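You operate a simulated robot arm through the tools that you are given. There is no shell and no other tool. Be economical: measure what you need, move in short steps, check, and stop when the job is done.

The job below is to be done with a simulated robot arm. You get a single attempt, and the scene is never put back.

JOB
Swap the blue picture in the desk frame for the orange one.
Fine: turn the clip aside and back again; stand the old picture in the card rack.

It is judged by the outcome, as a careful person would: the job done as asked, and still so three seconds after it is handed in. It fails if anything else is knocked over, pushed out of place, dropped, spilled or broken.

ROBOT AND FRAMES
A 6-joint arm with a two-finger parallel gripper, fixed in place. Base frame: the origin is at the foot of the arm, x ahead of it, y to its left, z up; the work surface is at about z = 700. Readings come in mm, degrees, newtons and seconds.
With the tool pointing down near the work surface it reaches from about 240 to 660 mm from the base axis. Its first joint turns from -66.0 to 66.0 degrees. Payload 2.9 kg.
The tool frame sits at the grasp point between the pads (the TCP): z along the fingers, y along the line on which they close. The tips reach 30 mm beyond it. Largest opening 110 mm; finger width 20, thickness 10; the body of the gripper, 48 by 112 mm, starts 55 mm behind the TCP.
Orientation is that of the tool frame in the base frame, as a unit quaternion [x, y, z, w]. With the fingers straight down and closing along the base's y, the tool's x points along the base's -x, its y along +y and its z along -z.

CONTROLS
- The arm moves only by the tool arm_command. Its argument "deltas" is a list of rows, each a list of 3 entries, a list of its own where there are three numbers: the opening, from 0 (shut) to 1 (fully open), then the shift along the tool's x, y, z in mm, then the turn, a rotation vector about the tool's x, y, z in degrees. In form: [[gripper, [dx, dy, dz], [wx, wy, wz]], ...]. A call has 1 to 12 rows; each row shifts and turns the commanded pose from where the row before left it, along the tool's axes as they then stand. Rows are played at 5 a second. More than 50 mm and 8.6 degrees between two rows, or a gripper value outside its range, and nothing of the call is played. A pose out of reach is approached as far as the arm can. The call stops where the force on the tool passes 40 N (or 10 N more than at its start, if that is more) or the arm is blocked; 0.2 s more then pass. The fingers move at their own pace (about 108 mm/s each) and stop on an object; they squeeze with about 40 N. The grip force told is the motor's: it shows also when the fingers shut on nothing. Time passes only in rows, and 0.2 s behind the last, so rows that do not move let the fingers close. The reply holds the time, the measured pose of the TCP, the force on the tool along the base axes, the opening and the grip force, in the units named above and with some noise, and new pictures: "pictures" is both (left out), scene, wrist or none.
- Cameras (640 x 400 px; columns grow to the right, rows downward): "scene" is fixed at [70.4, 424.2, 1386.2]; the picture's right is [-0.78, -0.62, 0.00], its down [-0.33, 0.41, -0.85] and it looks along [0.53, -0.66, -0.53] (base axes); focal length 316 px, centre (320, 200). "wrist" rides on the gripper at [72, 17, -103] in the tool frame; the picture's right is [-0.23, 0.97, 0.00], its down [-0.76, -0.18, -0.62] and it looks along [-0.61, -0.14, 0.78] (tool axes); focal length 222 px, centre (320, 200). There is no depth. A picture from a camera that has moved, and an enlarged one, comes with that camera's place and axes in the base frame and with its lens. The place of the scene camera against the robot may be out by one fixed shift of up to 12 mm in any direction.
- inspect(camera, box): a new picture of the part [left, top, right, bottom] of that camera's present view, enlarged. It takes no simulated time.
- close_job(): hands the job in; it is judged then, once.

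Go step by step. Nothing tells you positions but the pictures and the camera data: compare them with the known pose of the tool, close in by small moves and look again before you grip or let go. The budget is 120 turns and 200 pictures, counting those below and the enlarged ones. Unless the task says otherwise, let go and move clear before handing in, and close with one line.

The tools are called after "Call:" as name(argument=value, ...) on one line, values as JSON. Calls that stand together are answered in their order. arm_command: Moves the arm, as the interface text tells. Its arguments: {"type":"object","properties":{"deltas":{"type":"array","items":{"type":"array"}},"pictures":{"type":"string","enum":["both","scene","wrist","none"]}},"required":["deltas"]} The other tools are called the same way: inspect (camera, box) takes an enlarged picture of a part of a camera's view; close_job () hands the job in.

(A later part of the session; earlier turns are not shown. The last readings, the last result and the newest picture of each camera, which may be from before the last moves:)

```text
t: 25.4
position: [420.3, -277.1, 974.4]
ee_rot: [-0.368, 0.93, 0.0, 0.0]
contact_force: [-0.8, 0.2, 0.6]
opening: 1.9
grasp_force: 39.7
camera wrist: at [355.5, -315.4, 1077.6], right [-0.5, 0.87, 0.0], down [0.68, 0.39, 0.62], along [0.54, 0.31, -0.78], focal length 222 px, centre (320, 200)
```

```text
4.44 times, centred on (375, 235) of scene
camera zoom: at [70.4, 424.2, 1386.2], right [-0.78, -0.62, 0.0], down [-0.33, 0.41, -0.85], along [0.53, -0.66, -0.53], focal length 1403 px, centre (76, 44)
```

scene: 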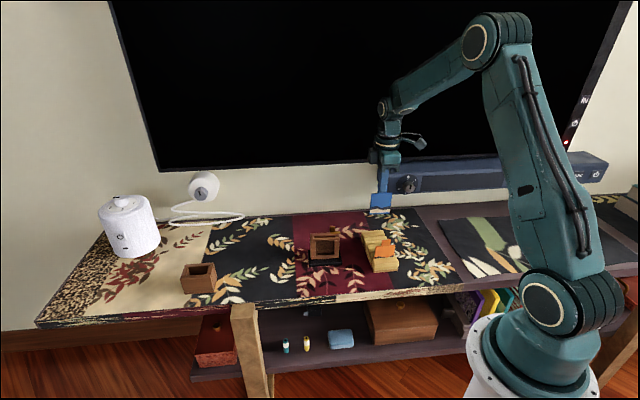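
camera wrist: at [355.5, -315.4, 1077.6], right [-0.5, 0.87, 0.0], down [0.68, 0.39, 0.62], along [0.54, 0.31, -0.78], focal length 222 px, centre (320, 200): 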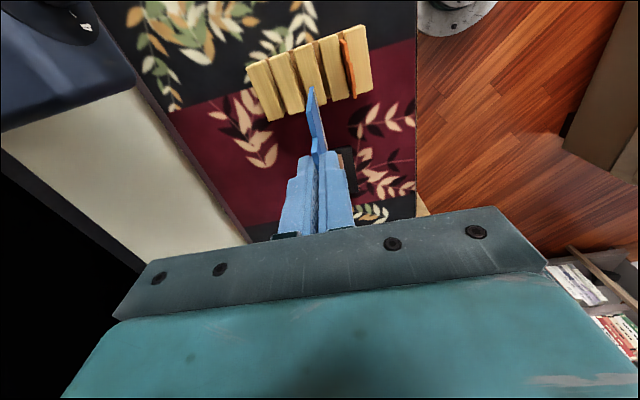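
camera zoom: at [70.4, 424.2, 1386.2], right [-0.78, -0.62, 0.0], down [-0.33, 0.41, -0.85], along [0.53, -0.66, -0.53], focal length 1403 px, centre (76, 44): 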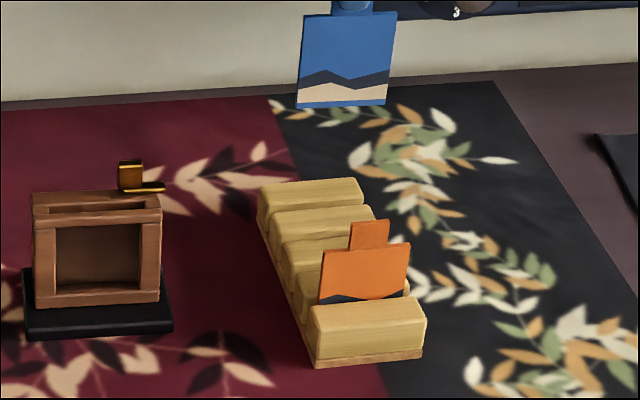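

The rack's four slots run at about 46° and the orange card is in the end slot. I'll line the blue card up over the second slot and come down to just above the blocks.

Call:
arm_command(deltas=[[0.0, [16.5, -24.3, 0], [0, 0, -2.7]], [0.0, [0, 0, 30], [0, 0, 0]], [0.0, [0, 0, 30], [0, 0, 0]], [0.0, [0, 0, 30], [0, 0, 0]], [0.0, [0, 0, 14], [0, 0, 0]], [0.0, [0, 0, 0], [0, 0, 0]]], pictures="wrist")

Call:
inspect(camera="wrist", box=[220, 50, 420, 200])

Call:
inspect(camera="scene", box=[340, 200, 410, 280])

```text
t: 26.8
position: [426.3, -306.9, 868.7]
ee_rot: [-0.39, 0.921, 0.001, 0.0]
contact_force: [0.6, -0.3, 1.5]
opening: 1.9
grasp_force: 40.1
camera wrist: at [362.8, -346.7, 972.6], right [-0.54, 0.84, 0.0], down [0.66, 0.42, 0.62], along [0.52, 0.34, -0.78], focal length 222 px, centre (320, 200)
```

wrist: 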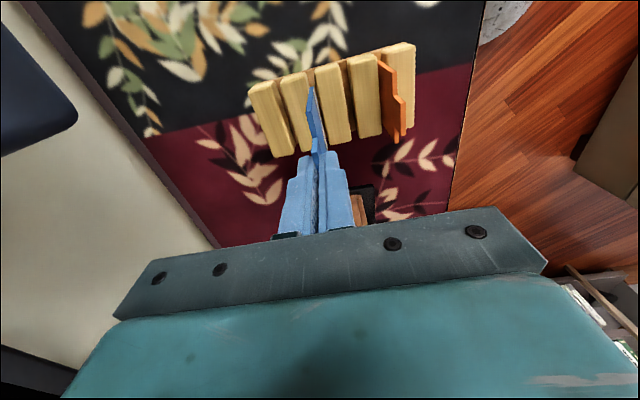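

```text
2.67 times, centred on (320, 125) of wrist
camera zoom: at [362.8, -346.7, 972.6], right [-0.54, 0.84, 0.0], down [0.66, 0.42, 0.62], along [0.52, 0.34, -0.78], focal length 592 px, centre (320, 400)
```

zoom: 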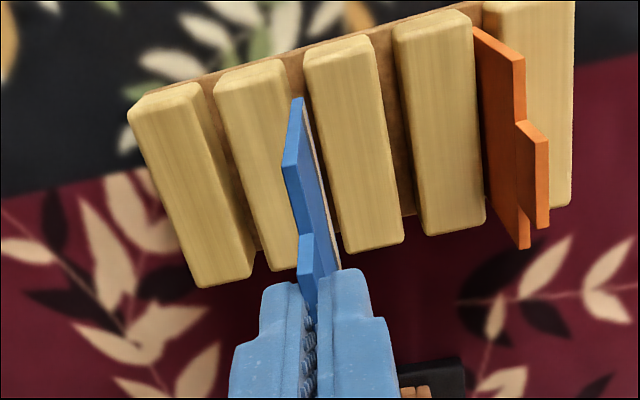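

```text
5.00 times, centred on (375, 240) of scene
camera zoom: at [70.4, 424.2, 1386.2], right [-0.78, -0.62, 0.0], down [-0.33, 0.41, -0.85], along [0.53, -0.66, -0.53], focal length 1578 px, centre (45, 0)
```

zoom: 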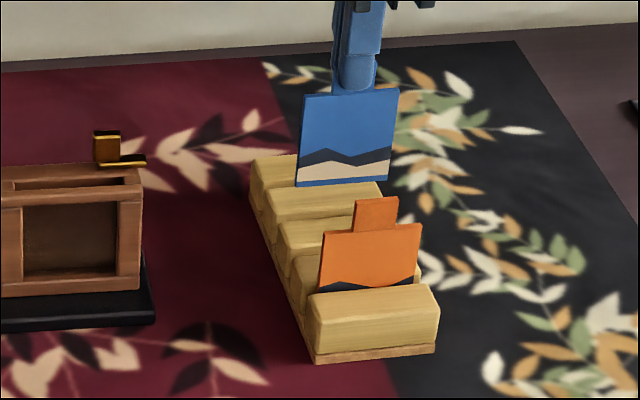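

The card is aligned over the slot within about 1 mm. I'll lower it slowly into the slot.

Call:
arm_command(deltas=[[0.0, [0, 0, 8], [0, 0, 0.7]], [0.0, [0, 0, 8], [0, 0, 0]], [0.0, [0, 0, 6], [0, 0, 0]], [0.0, [0, 0, 6], [0, 0, 0]], [0.0, [0, 0, 5], [0, 0, 0]], [0.0, [0, 0, 0], [0, 0, 0]]], pictures="wrist")

Call:
inspect(camera="wrist", box=[220, 50, 420, 200])

Call:
inspect(camera="scene", box=[340, 200, 410, 280])

```text
t: 28.2
position: [426.5, -305.6, 836.4]
ee_rot: [-0.384, 0.923, 0.0, 0.001]
contact_force: [-0.2, -0.4, -0.4]
opening: 2.0
grasp_force: 40.5
camera wrist: at [362.4, -346.2, 939.9], right [-0.53, 0.85, 0.0], down [0.66, 0.42, 0.62], along [0.53, 0.33, -0.78], focal length 222 px, centre (320, 200)
```

wrist: 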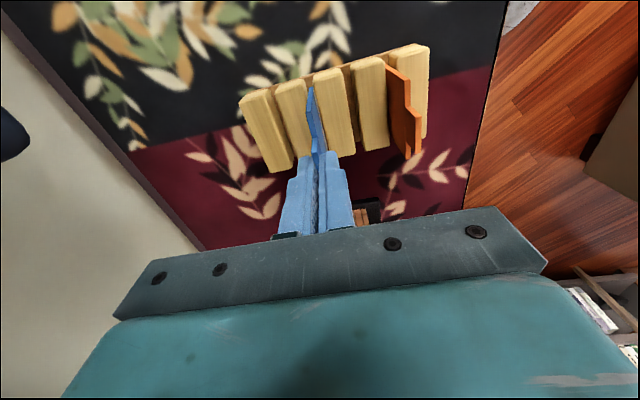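

```text
2.67 times, centred on (320, 125) of wrist
camera zoom: at [362.4, -346.2, 939.9], right [-0.53, 0.85, 0.0], down [0.66, 0.42, 0.62], along [0.53, 0.33, -0.78], focal length 592 px, centre (320, 400)
```

zoom: 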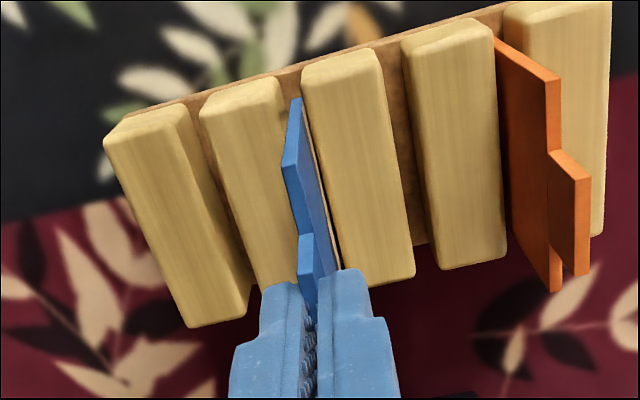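

```text
5.00 times, centred on (375, 240) of scene
camera zoom: at [70.4, 424.2, 1386.2], right [-0.78, -0.62, 0.0], down [-0.33, 0.41, -0.85], along [0.53, -0.66, -0.53], focal length 1578 px, centre (45, 0)
```

zoom: 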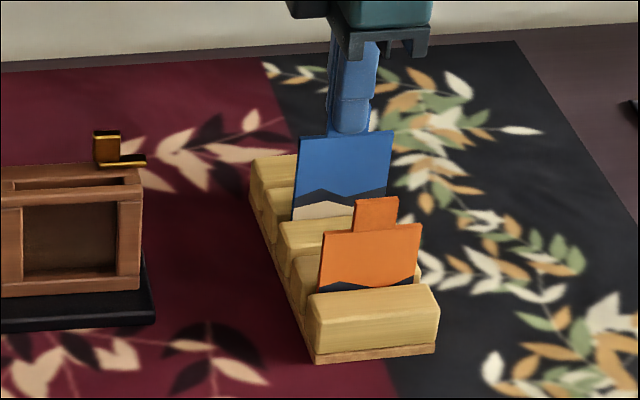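

Call:
arm_command(deltas=[[0.0, [0, 0, 4], [0, 0, 0]], [0.0, [0, 0, 4], [0, 0, 0]], [0.0, [0, 0, 4], [0, 0, 0]], [0.0, [0, 0, 3], [0, 0, 0]], [0.0, [0, 0, 0], [0, 0, 0]]], pictures="wrist")

Call:
inspect(camera="wrist", box=[220, 50, 420, 200])

Call:
inspect(camera="scene", box=[340, 200, 410, 280])

```text
t: 29.4
position: [425.2, -305.6, 822.5]
ee_rot: [-0.385, 0.923, 0.0, 0.0]
contact_force: [-0.4, 0.0, 1.1]
opening: 2.0
grasp_force: 39.7
camera wrist: at [362.4, -346.3, 925.0], right [-0.53, 0.85, 0.0], down [0.66, 0.42, 0.62], along [0.53, 0.33, -0.78], focal length 222 px, centre (320, 200)
```

wrist: 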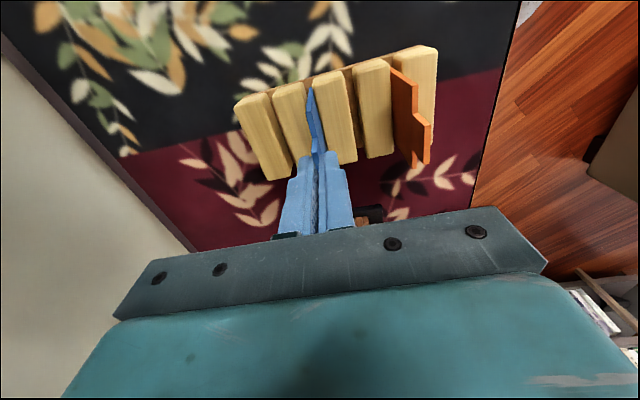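

```text
2.67 times, centred on (320, 125) of wrist
camera zoom: at [362.4, -346.3, 925.0], right [-0.53, 0.85, 0.0], down [0.66, 0.42, 0.62], along [0.53, 0.33, -0.78], focal length 592 px, centre (320, 400)
```

zoom: 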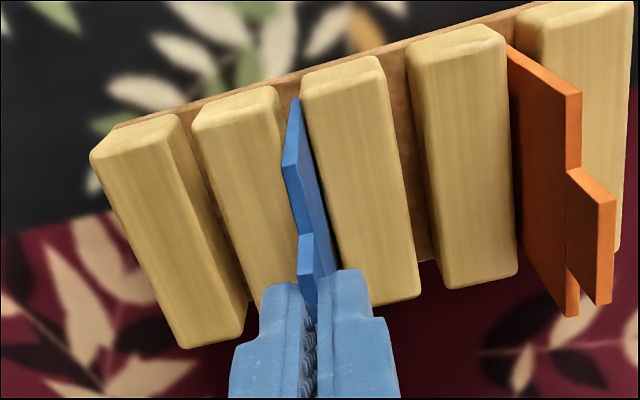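

```text
5.00 times, centred on (375, 240) of scene
camera zoom: at [70.4, 424.2, 1386.2], right [-0.78, -0.62, 0.0], down [-0.33, 0.41, -0.85], along [0.53, -0.66, -0.53], focal length 1578 px, centre (45, 0)
```

zoom: 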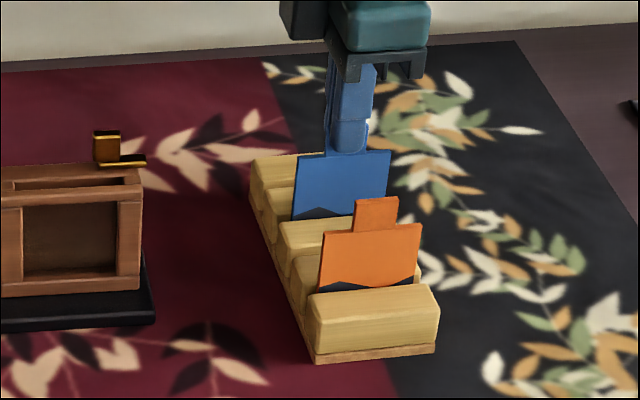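

Call:
arm_command(deltas=[[0.0, [0, 0, 2], [0, 0, 0]], [0.0, [0, 0, 2], [0, 0, 0]], [0.0, [0, 0, 0], [0, 0, 0]]], pictures="none")

```text
t: 30.2
position: [425.0, -307.5, 817.3]
ee_rot: [-0.384, 0.923, 0.0, 0.0]
contact_force: [0.3, 0.2, -0.2]
opening: 2.1
grasp_force: 39.8
```

Call:
arm_command(deltas=[[0.0, [0, 0, 2], [0, 0, 0]], [0.0, [0, 0, 1], [0, 0, 0]], [0.0, [0, 0, 0], [0, 0, 0]]], pictures="none")

Call:
inspect(camera="scene", box=[350, 210, 410, 270])

```text
t: 31.0
position: [426.8, -307.2, 816.6]
ee_rot: [-0.384, 0.923, -0.001, 0.0]
contact_force: [0.6, 0.6, 17.4]
opening: 2.0
grasp_force: 40.1
```

```text
6.67 times, centred on (380, 240) of scene
camera zoom: at [70.1, 424.4, 1386.1], right [-0.78, -0.62, 0.0], down [-0.33, 0.41, -0.85], along [0.53, -0.66, -0.53], focal length 2104 px, centre (-80, -67)
```

zoom: 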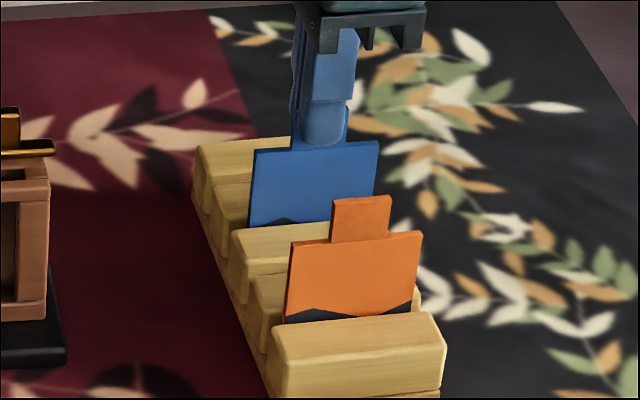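

The card has bottomed in the slot. I'll ease off, release it and rise.

Call:
arm_command(deltas=[[0.0, [0, 0, -1.5], [0, 0, 0]], [0.05, [0, 0, 0], [0, 0, 0]], [0.1, [0, 0, 0], [0, 0, 0]], [0.2, [0, 0, 0], [0, 0, 0]], [0.2, [0, 0, -15], [0, 0, 0]], [0.2, [0, 0, -30], [0, 0, 0]], [0.2, [0, 0, -30], [0, 0, 0]], [0.2, [0, 0, 0], [0, 0, 0]]], pictures="wrist")

Call:
inspect(camera="wrist", box=[240, 50, 440, 200])

Call:
inspect(camera="scene", box=[350, 210, 410, 270])

```text
t: 32.8
position: [426.1, -303.9, 892.7]
ee_rot: [-0.384, 0.923, 0.001, 0.0]
contact_force: [0.5, -0.4, 0.3]
opening: 22.0
grasp_force: 0.1
camera wrist: at [362.7, -344.8, 995.0], right [-0.53, 0.85, 0.0], down [0.66, 0.42, 0.62], along [0.53, 0.33, -0.78], focal length 222 px, centre (320, 200)
```

wrist: 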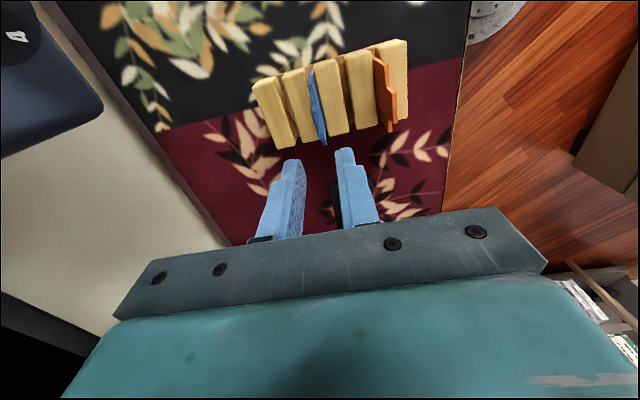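

```text
2.67 times, centred on (340, 125) of wrist
camera zoom: at [362.7, -344.8, 995.0], right [-0.53, 0.85, 0.0], down [0.66, 0.42, 0.62], along [0.53, 0.33, -0.78], focal length 592 px, centre (267, 400)
```

zoom: 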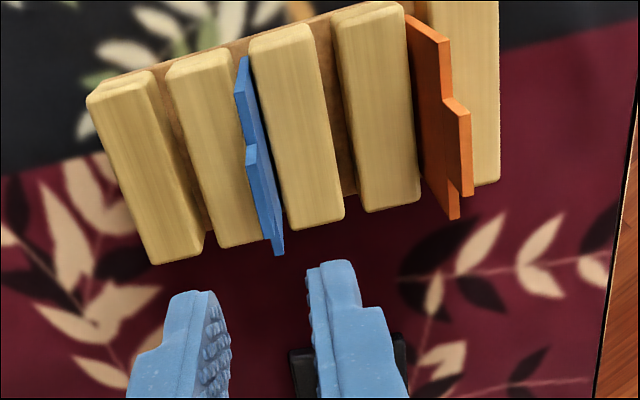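

```text
6.67 times, centred on (380, 240) of scene
camera zoom: at [70.4, 424.2, 1386.2], right [-0.78, -0.62, 0.0], down [-0.33, 0.41, -0.85], along [0.53, -0.66, -0.53], focal length 2104 px, centre (-80, -67)
```

zoom: 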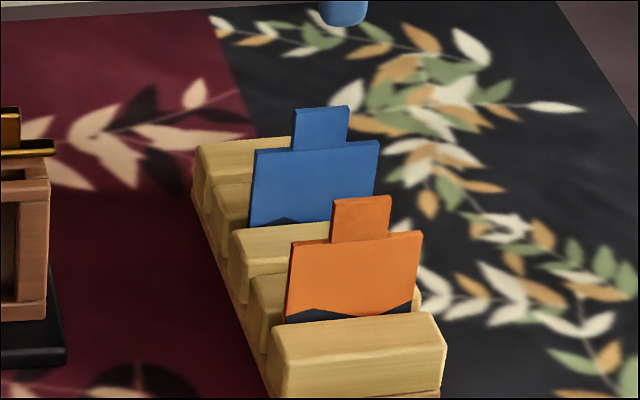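

Call:
inspect(camera="wrist", box=[300, 50, 410, 150])

```text
4.00 times, centred on (355, 100) of wrist
camera zoom: at [362.7, -344.8, 995.0], right [-0.53, 0.85, 0.0], down [0.66, 0.42, 0.62], along [0.53, 0.33, -0.78], focal length 888 px, centre (180, 600)
```

zoom: 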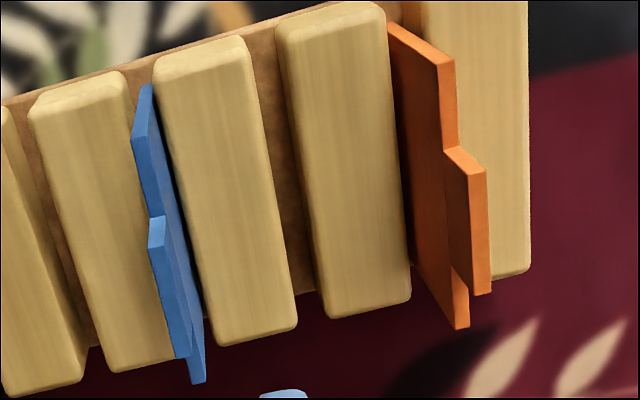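

The blue card stands in the rack. The orange tab is 66 mm over along the tool's y, so I'll go there and partly descend.

Call:
arm_command(deltas=[[0.22, [-0.5, 33.1, 0], [0, 0, 0]], [0.22, [-0.4, 33.1, 0], [0, 0, 0]], [0.22, [0, 0, 20], [0, 0, 0]], [0.22, [0, 0, 20], [0, 0, 0]], [0.22, [0, 0, 0], [0, 0, 0]]], pictures="wrist")

Call:
inspect(camera="wrist", box=[240, 70, 400, 190])

Call:
inspect(camera="scene", box=[350, 210, 410, 270])

```text
t: 34.0
position: [378.6, -258.0, 849.9]
ee_rot: [-0.384, 0.923, 0.0, 0.0]
contact_force: [1.0, -0.6, 0.8]
opening: 24.3
grasp_force: 0.1
camera wrist: at [316.5, -298.8, 954.5], right [-0.53, 0.85, 0.0], down [0.66, 0.42, 0.62], along [0.53, 0.33, -0.78], focal length 222 px, centre (320, 200)
```

wrist: 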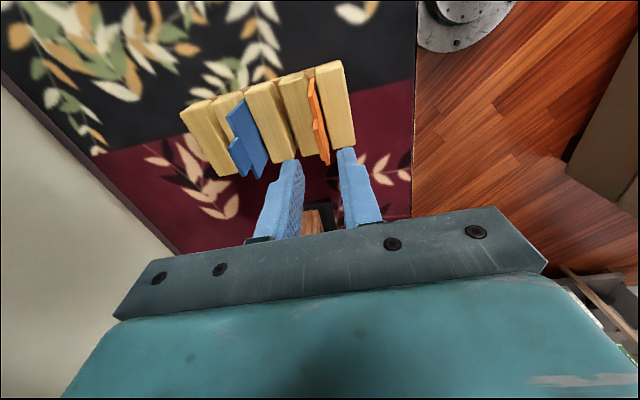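

```text
3.33 times, centred on (320, 130) of wrist
camera zoom: at [316.5, -298.8, 954.5], right [-0.53, 0.85, 0.0], down [0.66, 0.42, 0.62], along [0.53, 0.33, -0.78], focal length 740 px, centre (320, 433)
```

zoom: 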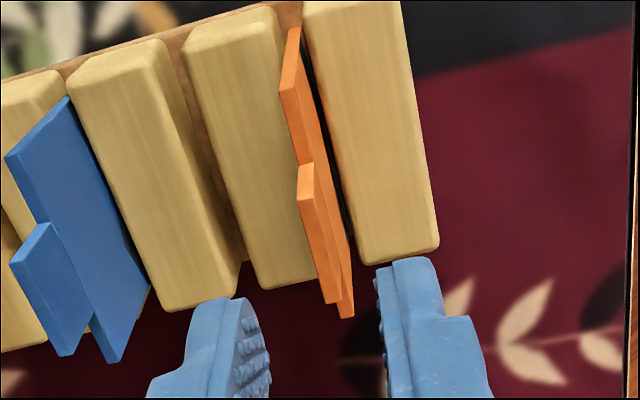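

```text
6.67 times, centred on (380, 240) of scene
camera zoom: at [70.4, 424.2, 1386.2], right [-0.78, -0.62, 0.0], down [-0.33, 0.41, -0.85], along [0.53, -0.66, -0.53], focal length 2104 px, centre (-80, -67)
```

zoom: 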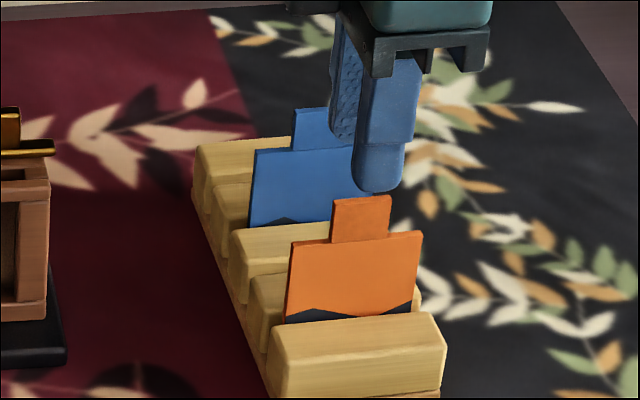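

Call:
arm_command(deltas=[[0.2, [1.2, 1.5, 0], [0, 0, 0]], [0.2, [0, 0, 12], [0, 0, 0]], [0.2, [0, 0, 12], [0, 0, 0]], [0.2, [0, 0, 10.5], [0, 0, 0]], [0.2, [0, 0, 0], [0, 0, 0]]], pictures="wrist")

Call:
inspect(camera="wrist", box=[240, 90, 400, 210])

Call:
inspect(camera="scene", box=[350, 210, 410, 270])

```text
t: 35.2
position: [378.2, -258.7, 816.7]
ee_rot: [-0.384, 0.923, -0.001, 0.0]
contact_force: [-0.3, -0.3, -0.2]
opening: 22.2
grasp_force: 0.0
camera wrist: at [314.4, -298.7, 919.7], right [-0.53, 0.85, 0.0], down [0.66, 0.42, 0.62], along [0.53, 0.33, -0.78], focal length 222 px, centre (320, 200)
```

wrist: 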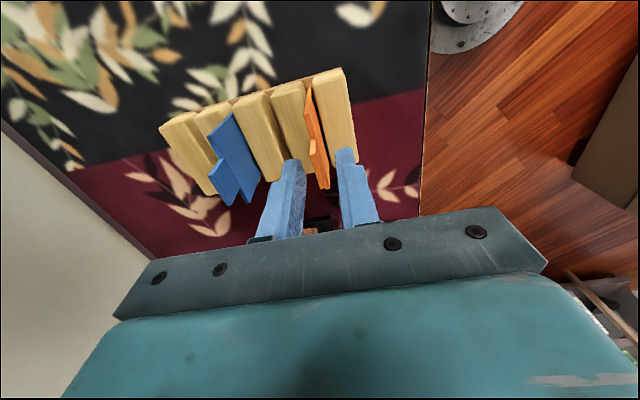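

```text
3.33 times, centred on (320, 150) of wrist
camera zoom: at [314.4, -298.7, 919.7], right [-0.53, 0.85, 0.0], down [0.66, 0.42, 0.62], along [0.53, 0.33, -0.78], focal length 740 px, centre (320, 367)
```

zoom: 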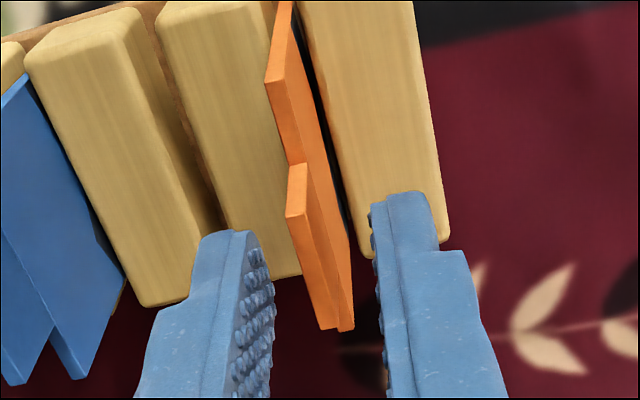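

```text
6.67 times, centred on (380, 240) of scene
camera zoom: at [70.4, 424.2, 1386.2], right [-0.78, -0.62, 0.0], down [-0.33, 0.41, -0.85], along [0.53, -0.66, -0.53], focal length 2104 px, centre (-80, -67)
```

zoom: 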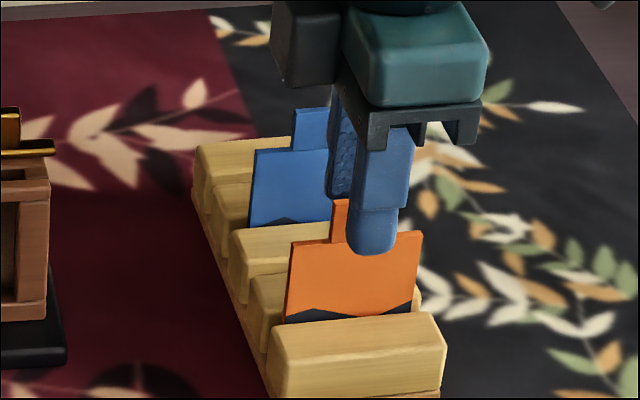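

Call:
inspect(camera="scene", box=[370, 225, 400, 250])

```text
16.00 times, centred on (385, 238) of scene
camera zoom: at [70.4, 424.2, 1386.2], right [-0.78, -0.62, 0.0], down [-0.33, 0.41, -0.85], along [0.53, -0.66, -0.53], focal length 5050 px, centre (-720, -400)
```

zoom: 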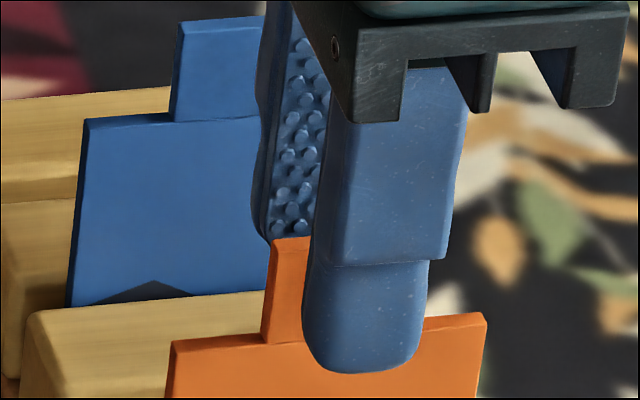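

The fingers are nearly centred on the tab. I'll make a small shift, close on it and check.

Call:
arm_command(deltas=[[0.2, [-1.5, 0, 0], [0, 0, 0]], [0.12, [0, 0, 0], [0, 0, 0]], [0.07, [0, 0, 0], [0, 0, 0]], [0.03, [0, 0, 0], [0, 0, 0]], [0.0, [0, 0, 0], [0, 0, 0]], [0.0, [0, 0, 0], [0, 0, 0]]], pictures="wrist")

Call:
inspect(camera="wrist", box=[240, 90, 400, 210])

Call:
inspect(camera="scene", box=[350, 210, 410, 270])

```text
t: 36.6
position: [378.5, -257.5, 816.9]
ee_rot: [-0.385, 0.923, 0.0, 0.0]
contact_force: [-0.3, 0.2, -0.5]
opening: 2.1
grasp_force: 39.7
camera wrist: at [315.4, -297.5, 919.8], right [-0.53, 0.85, 0.0], down [0.66, 0.42, 0.62], along [0.53, 0.33, -0.78], focal length 222 px, centre (320, 200)
```

wrist: 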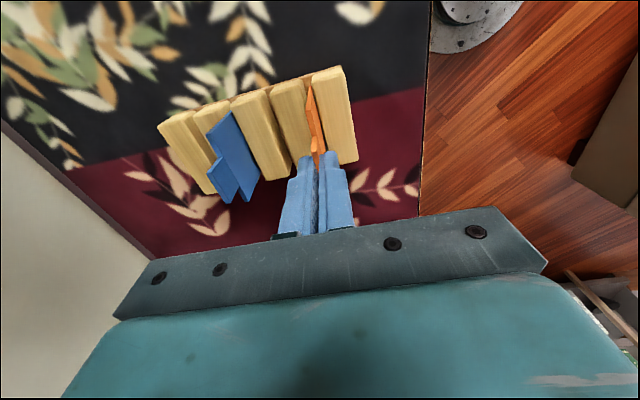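

```text
3.33 times, centred on (320, 150) of wrist
camera zoom: at [315.4, -297.5, 919.8], right [-0.53, 0.85, 0.0], down [0.66, 0.42, 0.62], along [0.53, 0.33, -0.78], focal length 740 px, centre (320, 367)
```

zoom: 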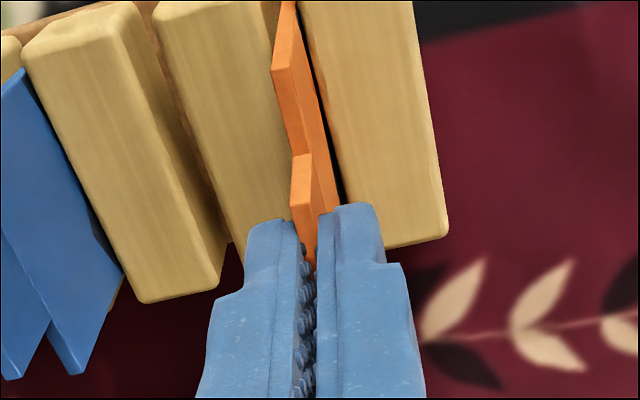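

```text
6.67 times, centred on (380, 240) of scene
camera zoom: at [70.4, 424.2, 1386.2], right [-0.78, -0.62, 0.0], down [-0.33, 0.41, -0.85], along [0.53, -0.66, -0.53], focal length 2104 px, centre (-80, -67)
```

zoom: 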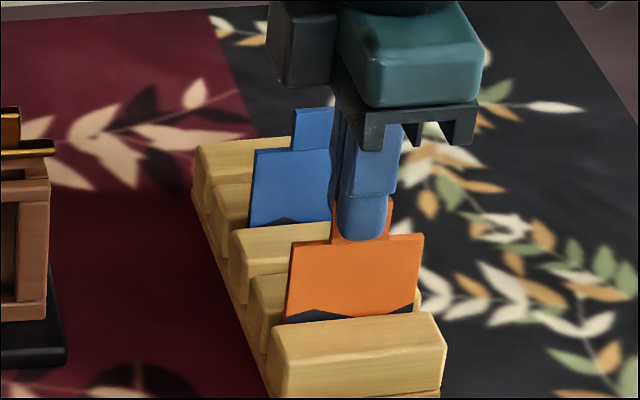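

Gripped. Lifting the orange card straight up.

Call:
arm_command(deltas=[[0.0, [0, 0, -10], [0, 0, 0]], [0.0, [0, 0, -15], [0, 0, 0]], [0.0, [0, 0, -20], [0, 0, 0]], [0.0, [0, 0, -28], [0, 0, 0]], [0.0, [0, 0, -28], [0, 0, 0]], [0.0, [0, 0, -28], [0, 0, 0]], [0.0, [0, 0, -28], [0, 0, 0]], [0.0, [0, 0, 0], [0, 0, 0]]], pictures="scene")

Call:
inspect(camera="scene", box=[340, 180, 420, 280])

```text
t: 38.4
position: [379.0, -256.3, 972.9]
ee_rot: [-0.384, 0.923, 0.0, 0.0]
contact_force: [0.0, -0.6, -0.5]
opening: 2.0
grasp_force: 39.7
```

scene: 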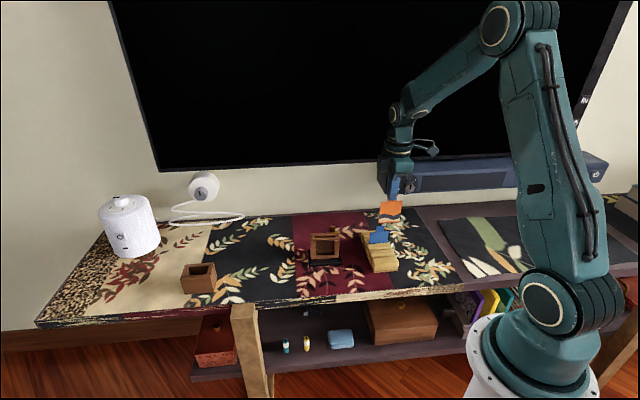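

```text
4.00 times, centred on (380, 230) of scene
camera zoom: at [70.4, 424.2, 1386.2], right [-0.78, -0.62, 0.0], down [-0.33, 0.41, -0.85], along [0.53, -0.66, -0.53], focal length 1262 px, centre (80, 80)
```

zoom: 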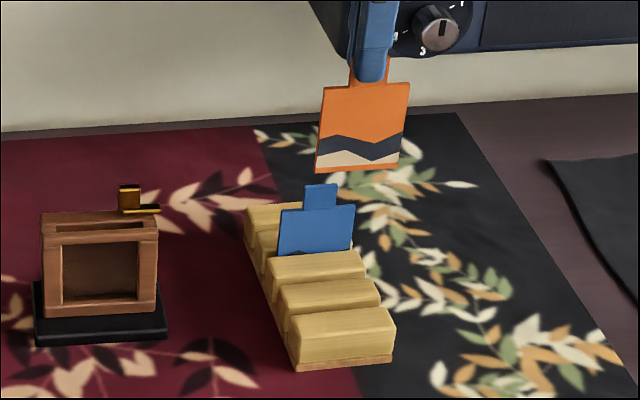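

Now back to the frame along the reverse path, staying high.

Call:
arm_command(deltas=[[0.0, [0, 0, 0], [0, 0, 2.0]], [0.0, [-29.4, -7.2, 0], [0, 0, 0]], [0.0, [-29.4, -7.2, 0], [0, 0, 0]], [0.0, [-29.5, -7.25, 0], [0, 0, 0]], [0.0, [-29.5, -7.25, 0], [0, 0, 0]], [0.0, [-29.5, -7.25, 0], [0, 0, 0]], [0.0, [-29.5, -7.25, 0], [0, 0, 0]], [0.0, [0, 0, 0], [0, 0, 0]], [0.0, [0, 0, 15], [0, 0, 0]], [0.0, [0, 0, 10], [0, 0, 0]], [0.0, [0, 0, 0], [0, 0, 0]]], pictures="wrist")

Call:
inspect(camera="wrist", box=[260, 20, 380, 180])

Call:
inspect(camera="scene", box=[290, 190, 350, 265])

```text
t: 40.8
position: [536.8, -168.5, 948.4]
ee_rot: [-0.368, 0.93, 0.0, -0.001]
contact_force: [0.2, 1.4, -0.4]
opening: 2.2
grasp_force: 40.3
camera wrist: at [472.1, -206.1, 1051.7], right [-0.5, 0.87, 0.0], down [0.68, 0.39, 0.62], along [0.54, 0.31, -0.78], focal length 222 px, centre (320, 200)
```

wrist: 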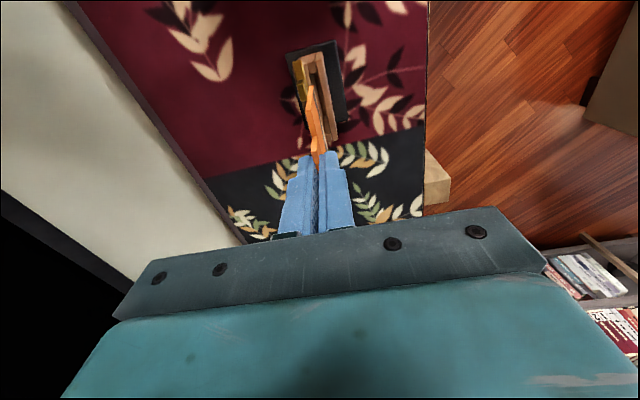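

```text
2.50 times, centred on (320, 100) of wrist
camera zoom: at [472.1, -206.1, 1051.7], right [-0.5, 0.87, 0.0], down [0.68, 0.39, 0.62], along [0.54, 0.31, -0.78], focal length 555 px, centre (320, 450)
```

zoom: 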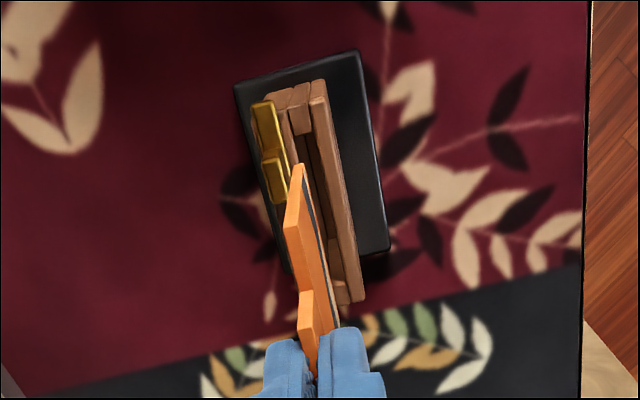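

```text
5.33 times, centred on (320, 228) of scene
camera zoom: at [70.4, 424.2, 1386.2], right [-0.78, -0.62, 0.0], down [-0.33, 0.41, -0.85], along [0.53, -0.66, -0.53], focal length 1683 px, centre (320, 53)
```

zoom: 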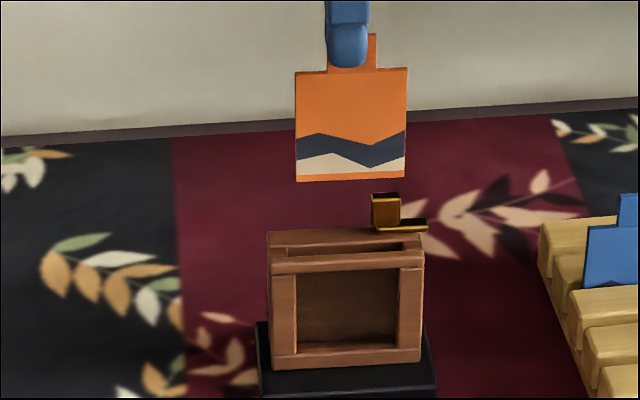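

I'll correct about 2 mm sideways and lower until the card is just above the slot.

Call:
arm_command(deltas=[[0.0, [-2.2, 0, 10], [0, 0, 0]], [0.0, [0, 0, 15], [0, 0, 0]], [0.0, [0, 0, 15], [0, 0, 0]], [0.0, [0, 0, 5], [0, 0, 0]], [0.0, [0, 0, 0], [0, 0, 0]]], pictures="wrist")

Call:
inspect(camera="wrist", box=[270, 50, 370, 180])

Call:
inspect(camera="scene", box=[300, 205, 350, 255])

```text
t: 42.0
position: [538.8, -166.2, 903.4]
ee_rot: [-0.367, 0.93, 0.0, 0.0]
contact_force: [-0.3, 0.2, -0.3]
opening: 1.8
grasp_force: 39.7
camera wrist: at [474.1, -204.1, 1006.8], right [-0.5, 0.87, 0.0], down [0.68, 0.39, 0.62], along [0.54, 0.31, -0.78], focal length 222 px, centre (320, 200)
```

wrist: 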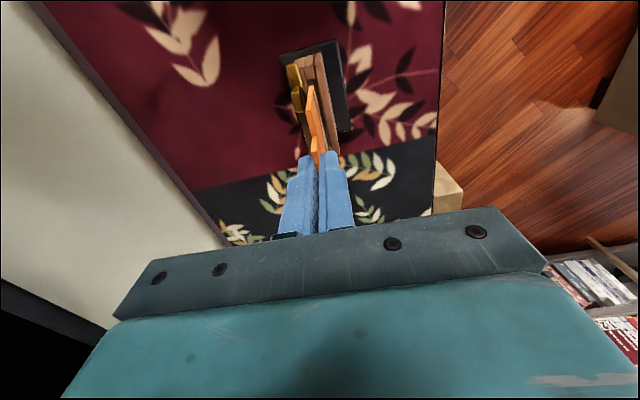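

```text
3.08 times, centred on (320, 115) of wrist
camera zoom: at [474.1, -204.1, 1006.8], right [-0.5, 0.87, 0.0], down [0.68, 0.39, 0.62], along [0.54, 0.31, -0.78], focal length 684 px, centre (320, 462)
```

zoom: 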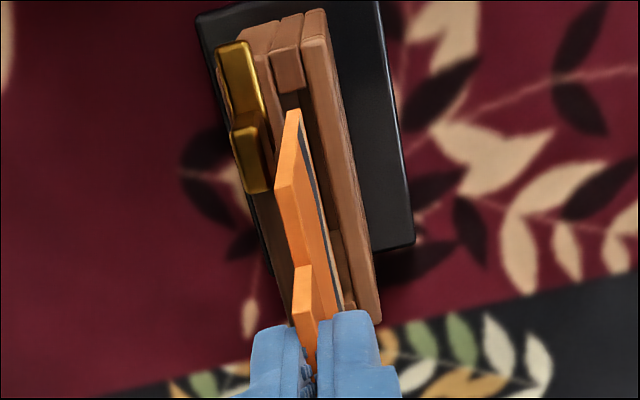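

```text
8.00 times, centred on (325, 230) of scene
camera zoom: at [70.4, 424.2, 1386.2], right [-0.78, -0.62, 0.0], down [-0.33, 0.41, -0.85], along [0.53, -0.66, -0.53], focal length 2525 px, centre (280, -40)
```

zoom: 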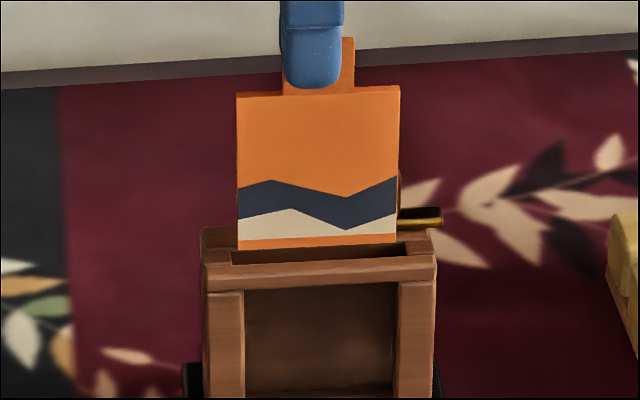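

The card is centred over the slot in both views. I'll lower it gently.

Call:
arm_command(deltas=[[0.0, [0, 0, 5], [0, 0, 0]], [0.0, [0, 0, 5], [0, 0, 0]], [0.0, [0, 0, 5], [0, 0, 0]], [0.0, [0, 0, 5], [0, 0, 0]], [0.0, [0, 0, 0], [0, 0, 0]]], pictures="wrist")

Call:
inspect(camera="wrist", box=[270, 60, 370, 190])

Call:
inspect(camera="scene", box=[300, 215, 350, 265])

```text
t: 43.2
position: [538.9, -166.3, 883.2]
ee_rot: [-0.369, 0.93, 0.0, 0.0]
contact_force: [0.1, 0.4, -0.8]
opening: 2.1
grasp_force: 40.4
camera wrist: at [474.2, -204.6, 986.5], right [-0.5, 0.87, 0.0], down [0.68, 0.39, 0.62], along [0.54, 0.31, -0.78], focal length 222 px, centre (320, 200)
```

wrist: 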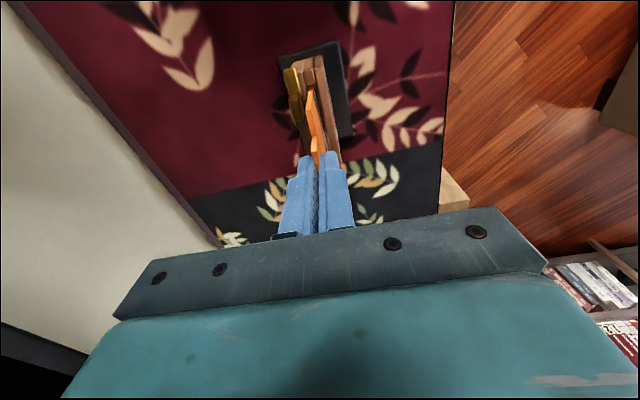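

```text
3.08 times, centred on (320, 125) of wrist
camera zoom: at [474.2, -204.6, 986.5], right [-0.5, 0.87, 0.0], down [0.68, 0.39, 0.62], along [0.54, 0.31, -0.78], focal length 684 px, centre (320, 431)
```

zoom: 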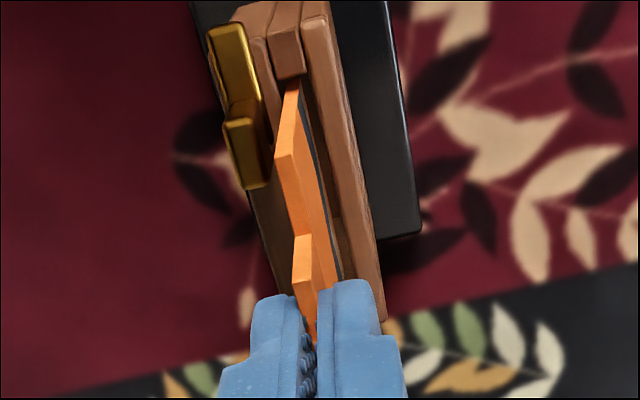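

```text
8.00 times, centred on (325, 240) of scene
camera zoom: at [70.4, 424.2, 1386.2], right [-0.78, -0.62, 0.0], down [-0.33, 0.41, -0.85], along [0.53, -0.66, -0.53], focal length 2525 px, centre (280, -120)
```

zoom: 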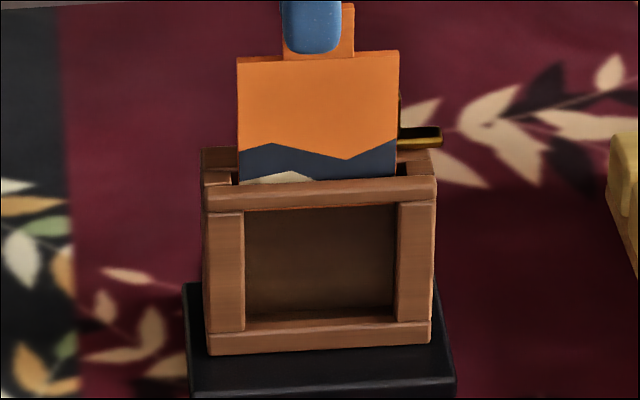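

Call:
arm_command(deltas=[[0.0, [0, 0, 6], [0, 0, 0]], [0.0, [0, 0, 6], [0, 0, 0]], [0.0, [0, 0, 6], [0, 0, 0]], [0.0, [0, 0, 6], [0, 0, 0]], [0.0, [0, 0, 6], [0, 0, 0]], [0.0, [0, 0, 6], [0, 0, 0]], [0.0, [0, 0, 6], [0, 0, 0]], [0.0, [0, 0, 6], [0, 0, 0]], [0.0, [0, 0, 0], [0, 0, 0]]], pictures="wrist")

Call:
inspect(camera="scene", box=[300, 215, 350, 265])

```text
t: 45.2
position: [538.7, -166.4, 835.0]
ee_rot: [-0.368, 0.93, 0.0, 0.0]
contact_force: [0.1, 0.5, 0.3]
opening: 1.9
grasp_force: 39.9
camera wrist: at [473.7, -204.2, 939.0], right [-0.5, 0.87, 0.0], down [0.68, 0.39, 0.62], along [0.54, 0.31, -0.78], focal length 222 px, centre (320, 200)
```

wrist: 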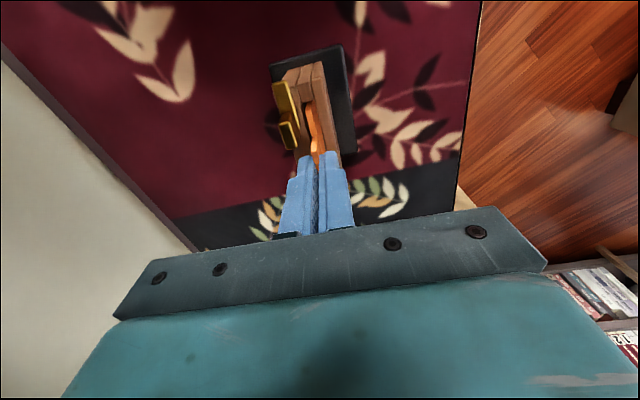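

```text
8.00 times, centred on (325, 240) of scene
camera zoom: at [70.4, 424.2, 1386.2], right [-0.78, -0.62, 0.0], down [-0.33, 0.41, -0.85], along [0.53, -0.66, -0.53], focal length 2525 px, centre (280, -120)
```

zoom: 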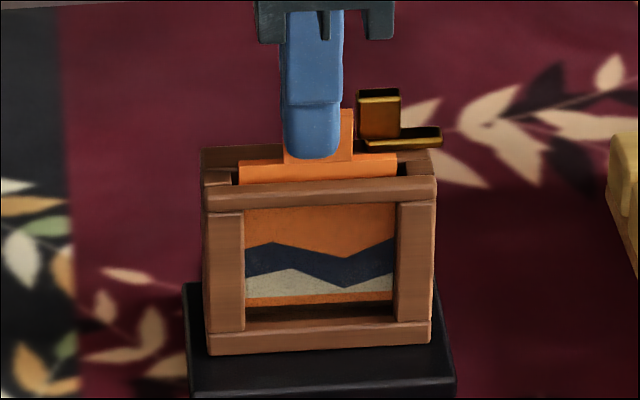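

Call:
arm_command(deltas=[[0.0, [0, 0, 3], [0, 0, 0]], [0.0, [0, 0, 2], [0, 0, 0]], [0.0, [0, 0, 2], [0, 0, 0]], [0.0, [0, 0, 0], [0, 0, 0]]], pictures="none")

Call:
inspect(camera="scene", box=[300, 215, 350, 265])

```text
t: 46.2
position: [538.9, -167.0, 827.6]
ee_rot: [-0.368, 0.93, 0.0, 0.0]
contact_force: [0.9, -0.1, -1.0]
opening: 1.9
grasp_force: 39.4
```

```text
8.00 times, centred on (325, 240) of scene
camera zoom: at [70.4, 424.2, 1386.2], right [-0.78, -0.62, 0.0], down [-0.33, 0.41, -0.85], along [0.53, -0.66, -0.53], focal length 2525 px, centre (280, -120)
```

zoom: 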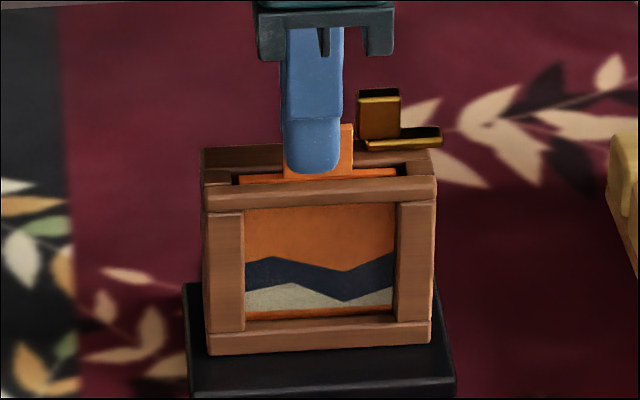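

Call:
arm_command(deltas=[[0.0, [0, 0, 1], [0, 0, 0]], [0.0, [0, 0, 0.7], [0, 0, 0]], [0.0, [0, 0, 0], [0, 0, 0]]], pictures="none")

```text
t: 47.0
position: [539.2, -166.8, 827.1]
ee_rot: [-0.368, 0.93, 0.0, 0.001]
contact_force: [-2.3, -1.4, 14.4]
opening: 1.8
grasp_force: 39.6
```

The card is seated, with 14 N of contact. I'll ease off and release, then rise.

Call:
arm_command(deltas=[[0.0, [0, 0, -1.2], [0, 0, 0]], [0.05, [0, 0, 0], [0, 0, 0]], [0.1, [0, 0, 0], [0, 0, 0]], [0.2, [0, 0, 0], [0, 0, 0]], [0.2, [0, 0, -15], [0, 0, 0]], [0.2, [0, 0, -25], [0, 0, 0]], [0.2, [0, 0, -26], [0, 0, 0]], [0.25, [0, 0, 0], [0, 0, 0]]], pictures="wrist")

Call:
inspect(camera="wrist", box=[250, 50, 390, 180])

Call:
inspect(camera="scene", box=[300, 215, 350, 265])

```text
t: 48.8
position: [538.2, -167.2, 894.7]
ee_rot: [-0.368, 0.93, 0.0, 0.0]
contact_force: [0.8, -0.4, 0.6]
opening: 27.6
grasp_force: 0.0
camera wrist: at [473.6, -204.3, 997.5], right [-0.5, 0.87, 0.0], down [0.68, 0.39, 0.62], along [0.54, 0.31, -0.78], focal length 222 px, centre (320, 200)
```

wrist: 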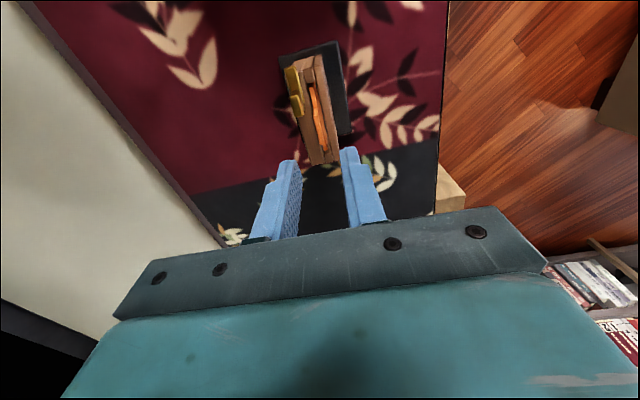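

```text
3.08 times, centred on (320, 115) of wrist
camera zoom: at [473.6, -204.3, 997.5], right [-0.5, 0.87, 0.0], down [0.68, 0.39, 0.62], along [0.54, 0.31, -0.78], focal length 684 px, centre (320, 462)
```

zoom: 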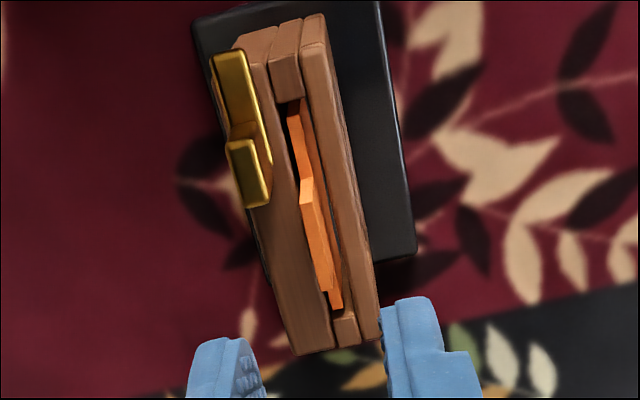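

```text
8.00 times, centred on (325, 240) of scene
camera zoom: at [70.4, 424.2, 1386.2], right [-0.78, -0.62, 0.0], down [-0.33, 0.41, -0.85], along [0.53, -0.66, -0.53], focal length 2525 px, centre (280, -120)
```

zoom: 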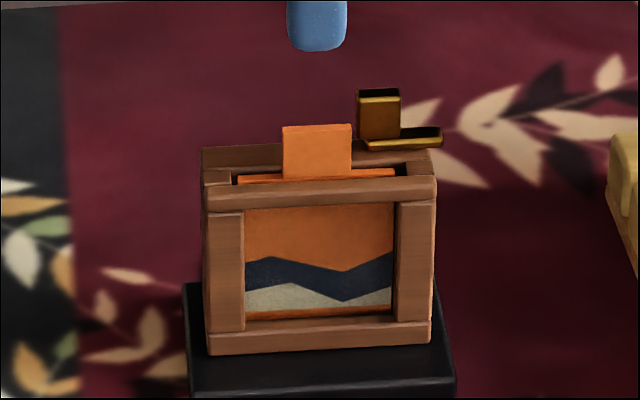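

The orange picture is seated exactly as the blue one was. Now I'll return over the clip post to turn it back.

Call:
arm_command(deltas=[[0.25, [28.3, -16, 0], [0, 0, 0]], [0.25, [0, 0, 0], [0, 0, 8.2]], [0.25, [0, 0, 0], [0, 0, 8.2]], [0.25, [0, 0, 0], [0, 0, 8.2]], [0.25, [0, 0, 0], [0, 0, 8.2]], [0.25, [0, 0, 0], [0, 0, 8.2]], [0.25, [0, 0, 0], [0, 0, 8.2]], [0.25, [0, 0, 0], [0, 0, 8.2]], [0.25, [0, 0, 0], [0, 0, 8.2]], [0.25, [0, 0, 0], [0, 0, 8.2]], [0.25, [0, 0, 0], [0, 0, 8.2]], [0.25, [0, 0, 0], [0, 0, 8]]], pictures="none")

Call:
arm_command(deltas=[[0.25, [0, 0, 15], [0, 0, 0]], [0.25, [0, 0, 15], [0, 0, 0]], [0.25, [0, 0, 0], [0, 0, 0]]], pictures="wrist")

Call:
inspect(camera="wrist", box=[250, 70, 410, 200])

Call:
inspect(camera="scene", box=[300, 200, 360, 260])

```text
t: 51.4
position: [529.3, -196.8, 893.5]
ee_rot: [0.399, 0.917, 0.0, 0.0]
contact_force: [0.5, -0.8, -0.4]
opening: 27.8
grasp_force: 0.2
```

```text
t: 52.2
position: [528.5, -198.2, 863.3]
ee_rot: [0.397, 0.918, 0.0, 0.0]
contact_force: [0.3, -0.5, -0.3]
opening: 27.3
grasp_force: 0.2
camera wrist: at [491.5, -133.8, 967.4], right [0.87, 0.5, 0.0], down [0.39, -0.68, 0.62], along [0.31, -0.54, -0.78], focal length 222 px, centre (320, 200)
```

wrist: 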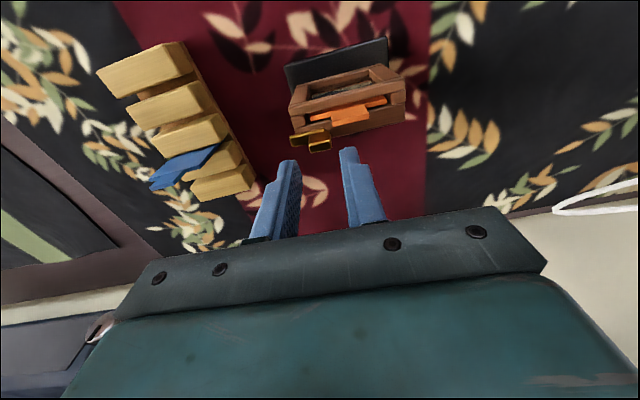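

```text
3.08 times, centred on (330, 135) of wrist
camera zoom: at [491.5, -133.8, 967.4], right [0.87, 0.5, 0.0], down [0.39, -0.68, 0.62], along [0.31, -0.54, -0.78], focal length 684 px, centre (289, 400)
```

zoom: 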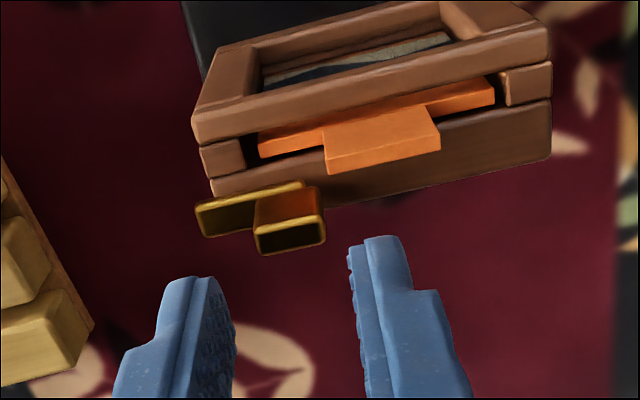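

```text
6.67 times, centred on (330, 230) of scene
camera zoom: at [70.4, 424.2, 1386.2], right [-0.78, -0.62, 0.0], down [-0.33, 0.41, -0.85], along [0.53, -0.66, -0.53], focal length 2104 px, centre (253, 0)
```

zoom: 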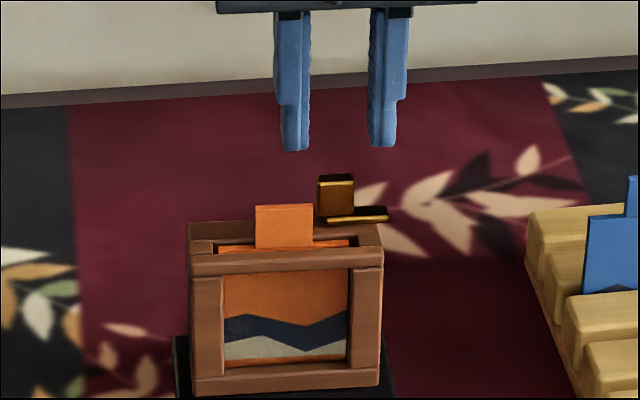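

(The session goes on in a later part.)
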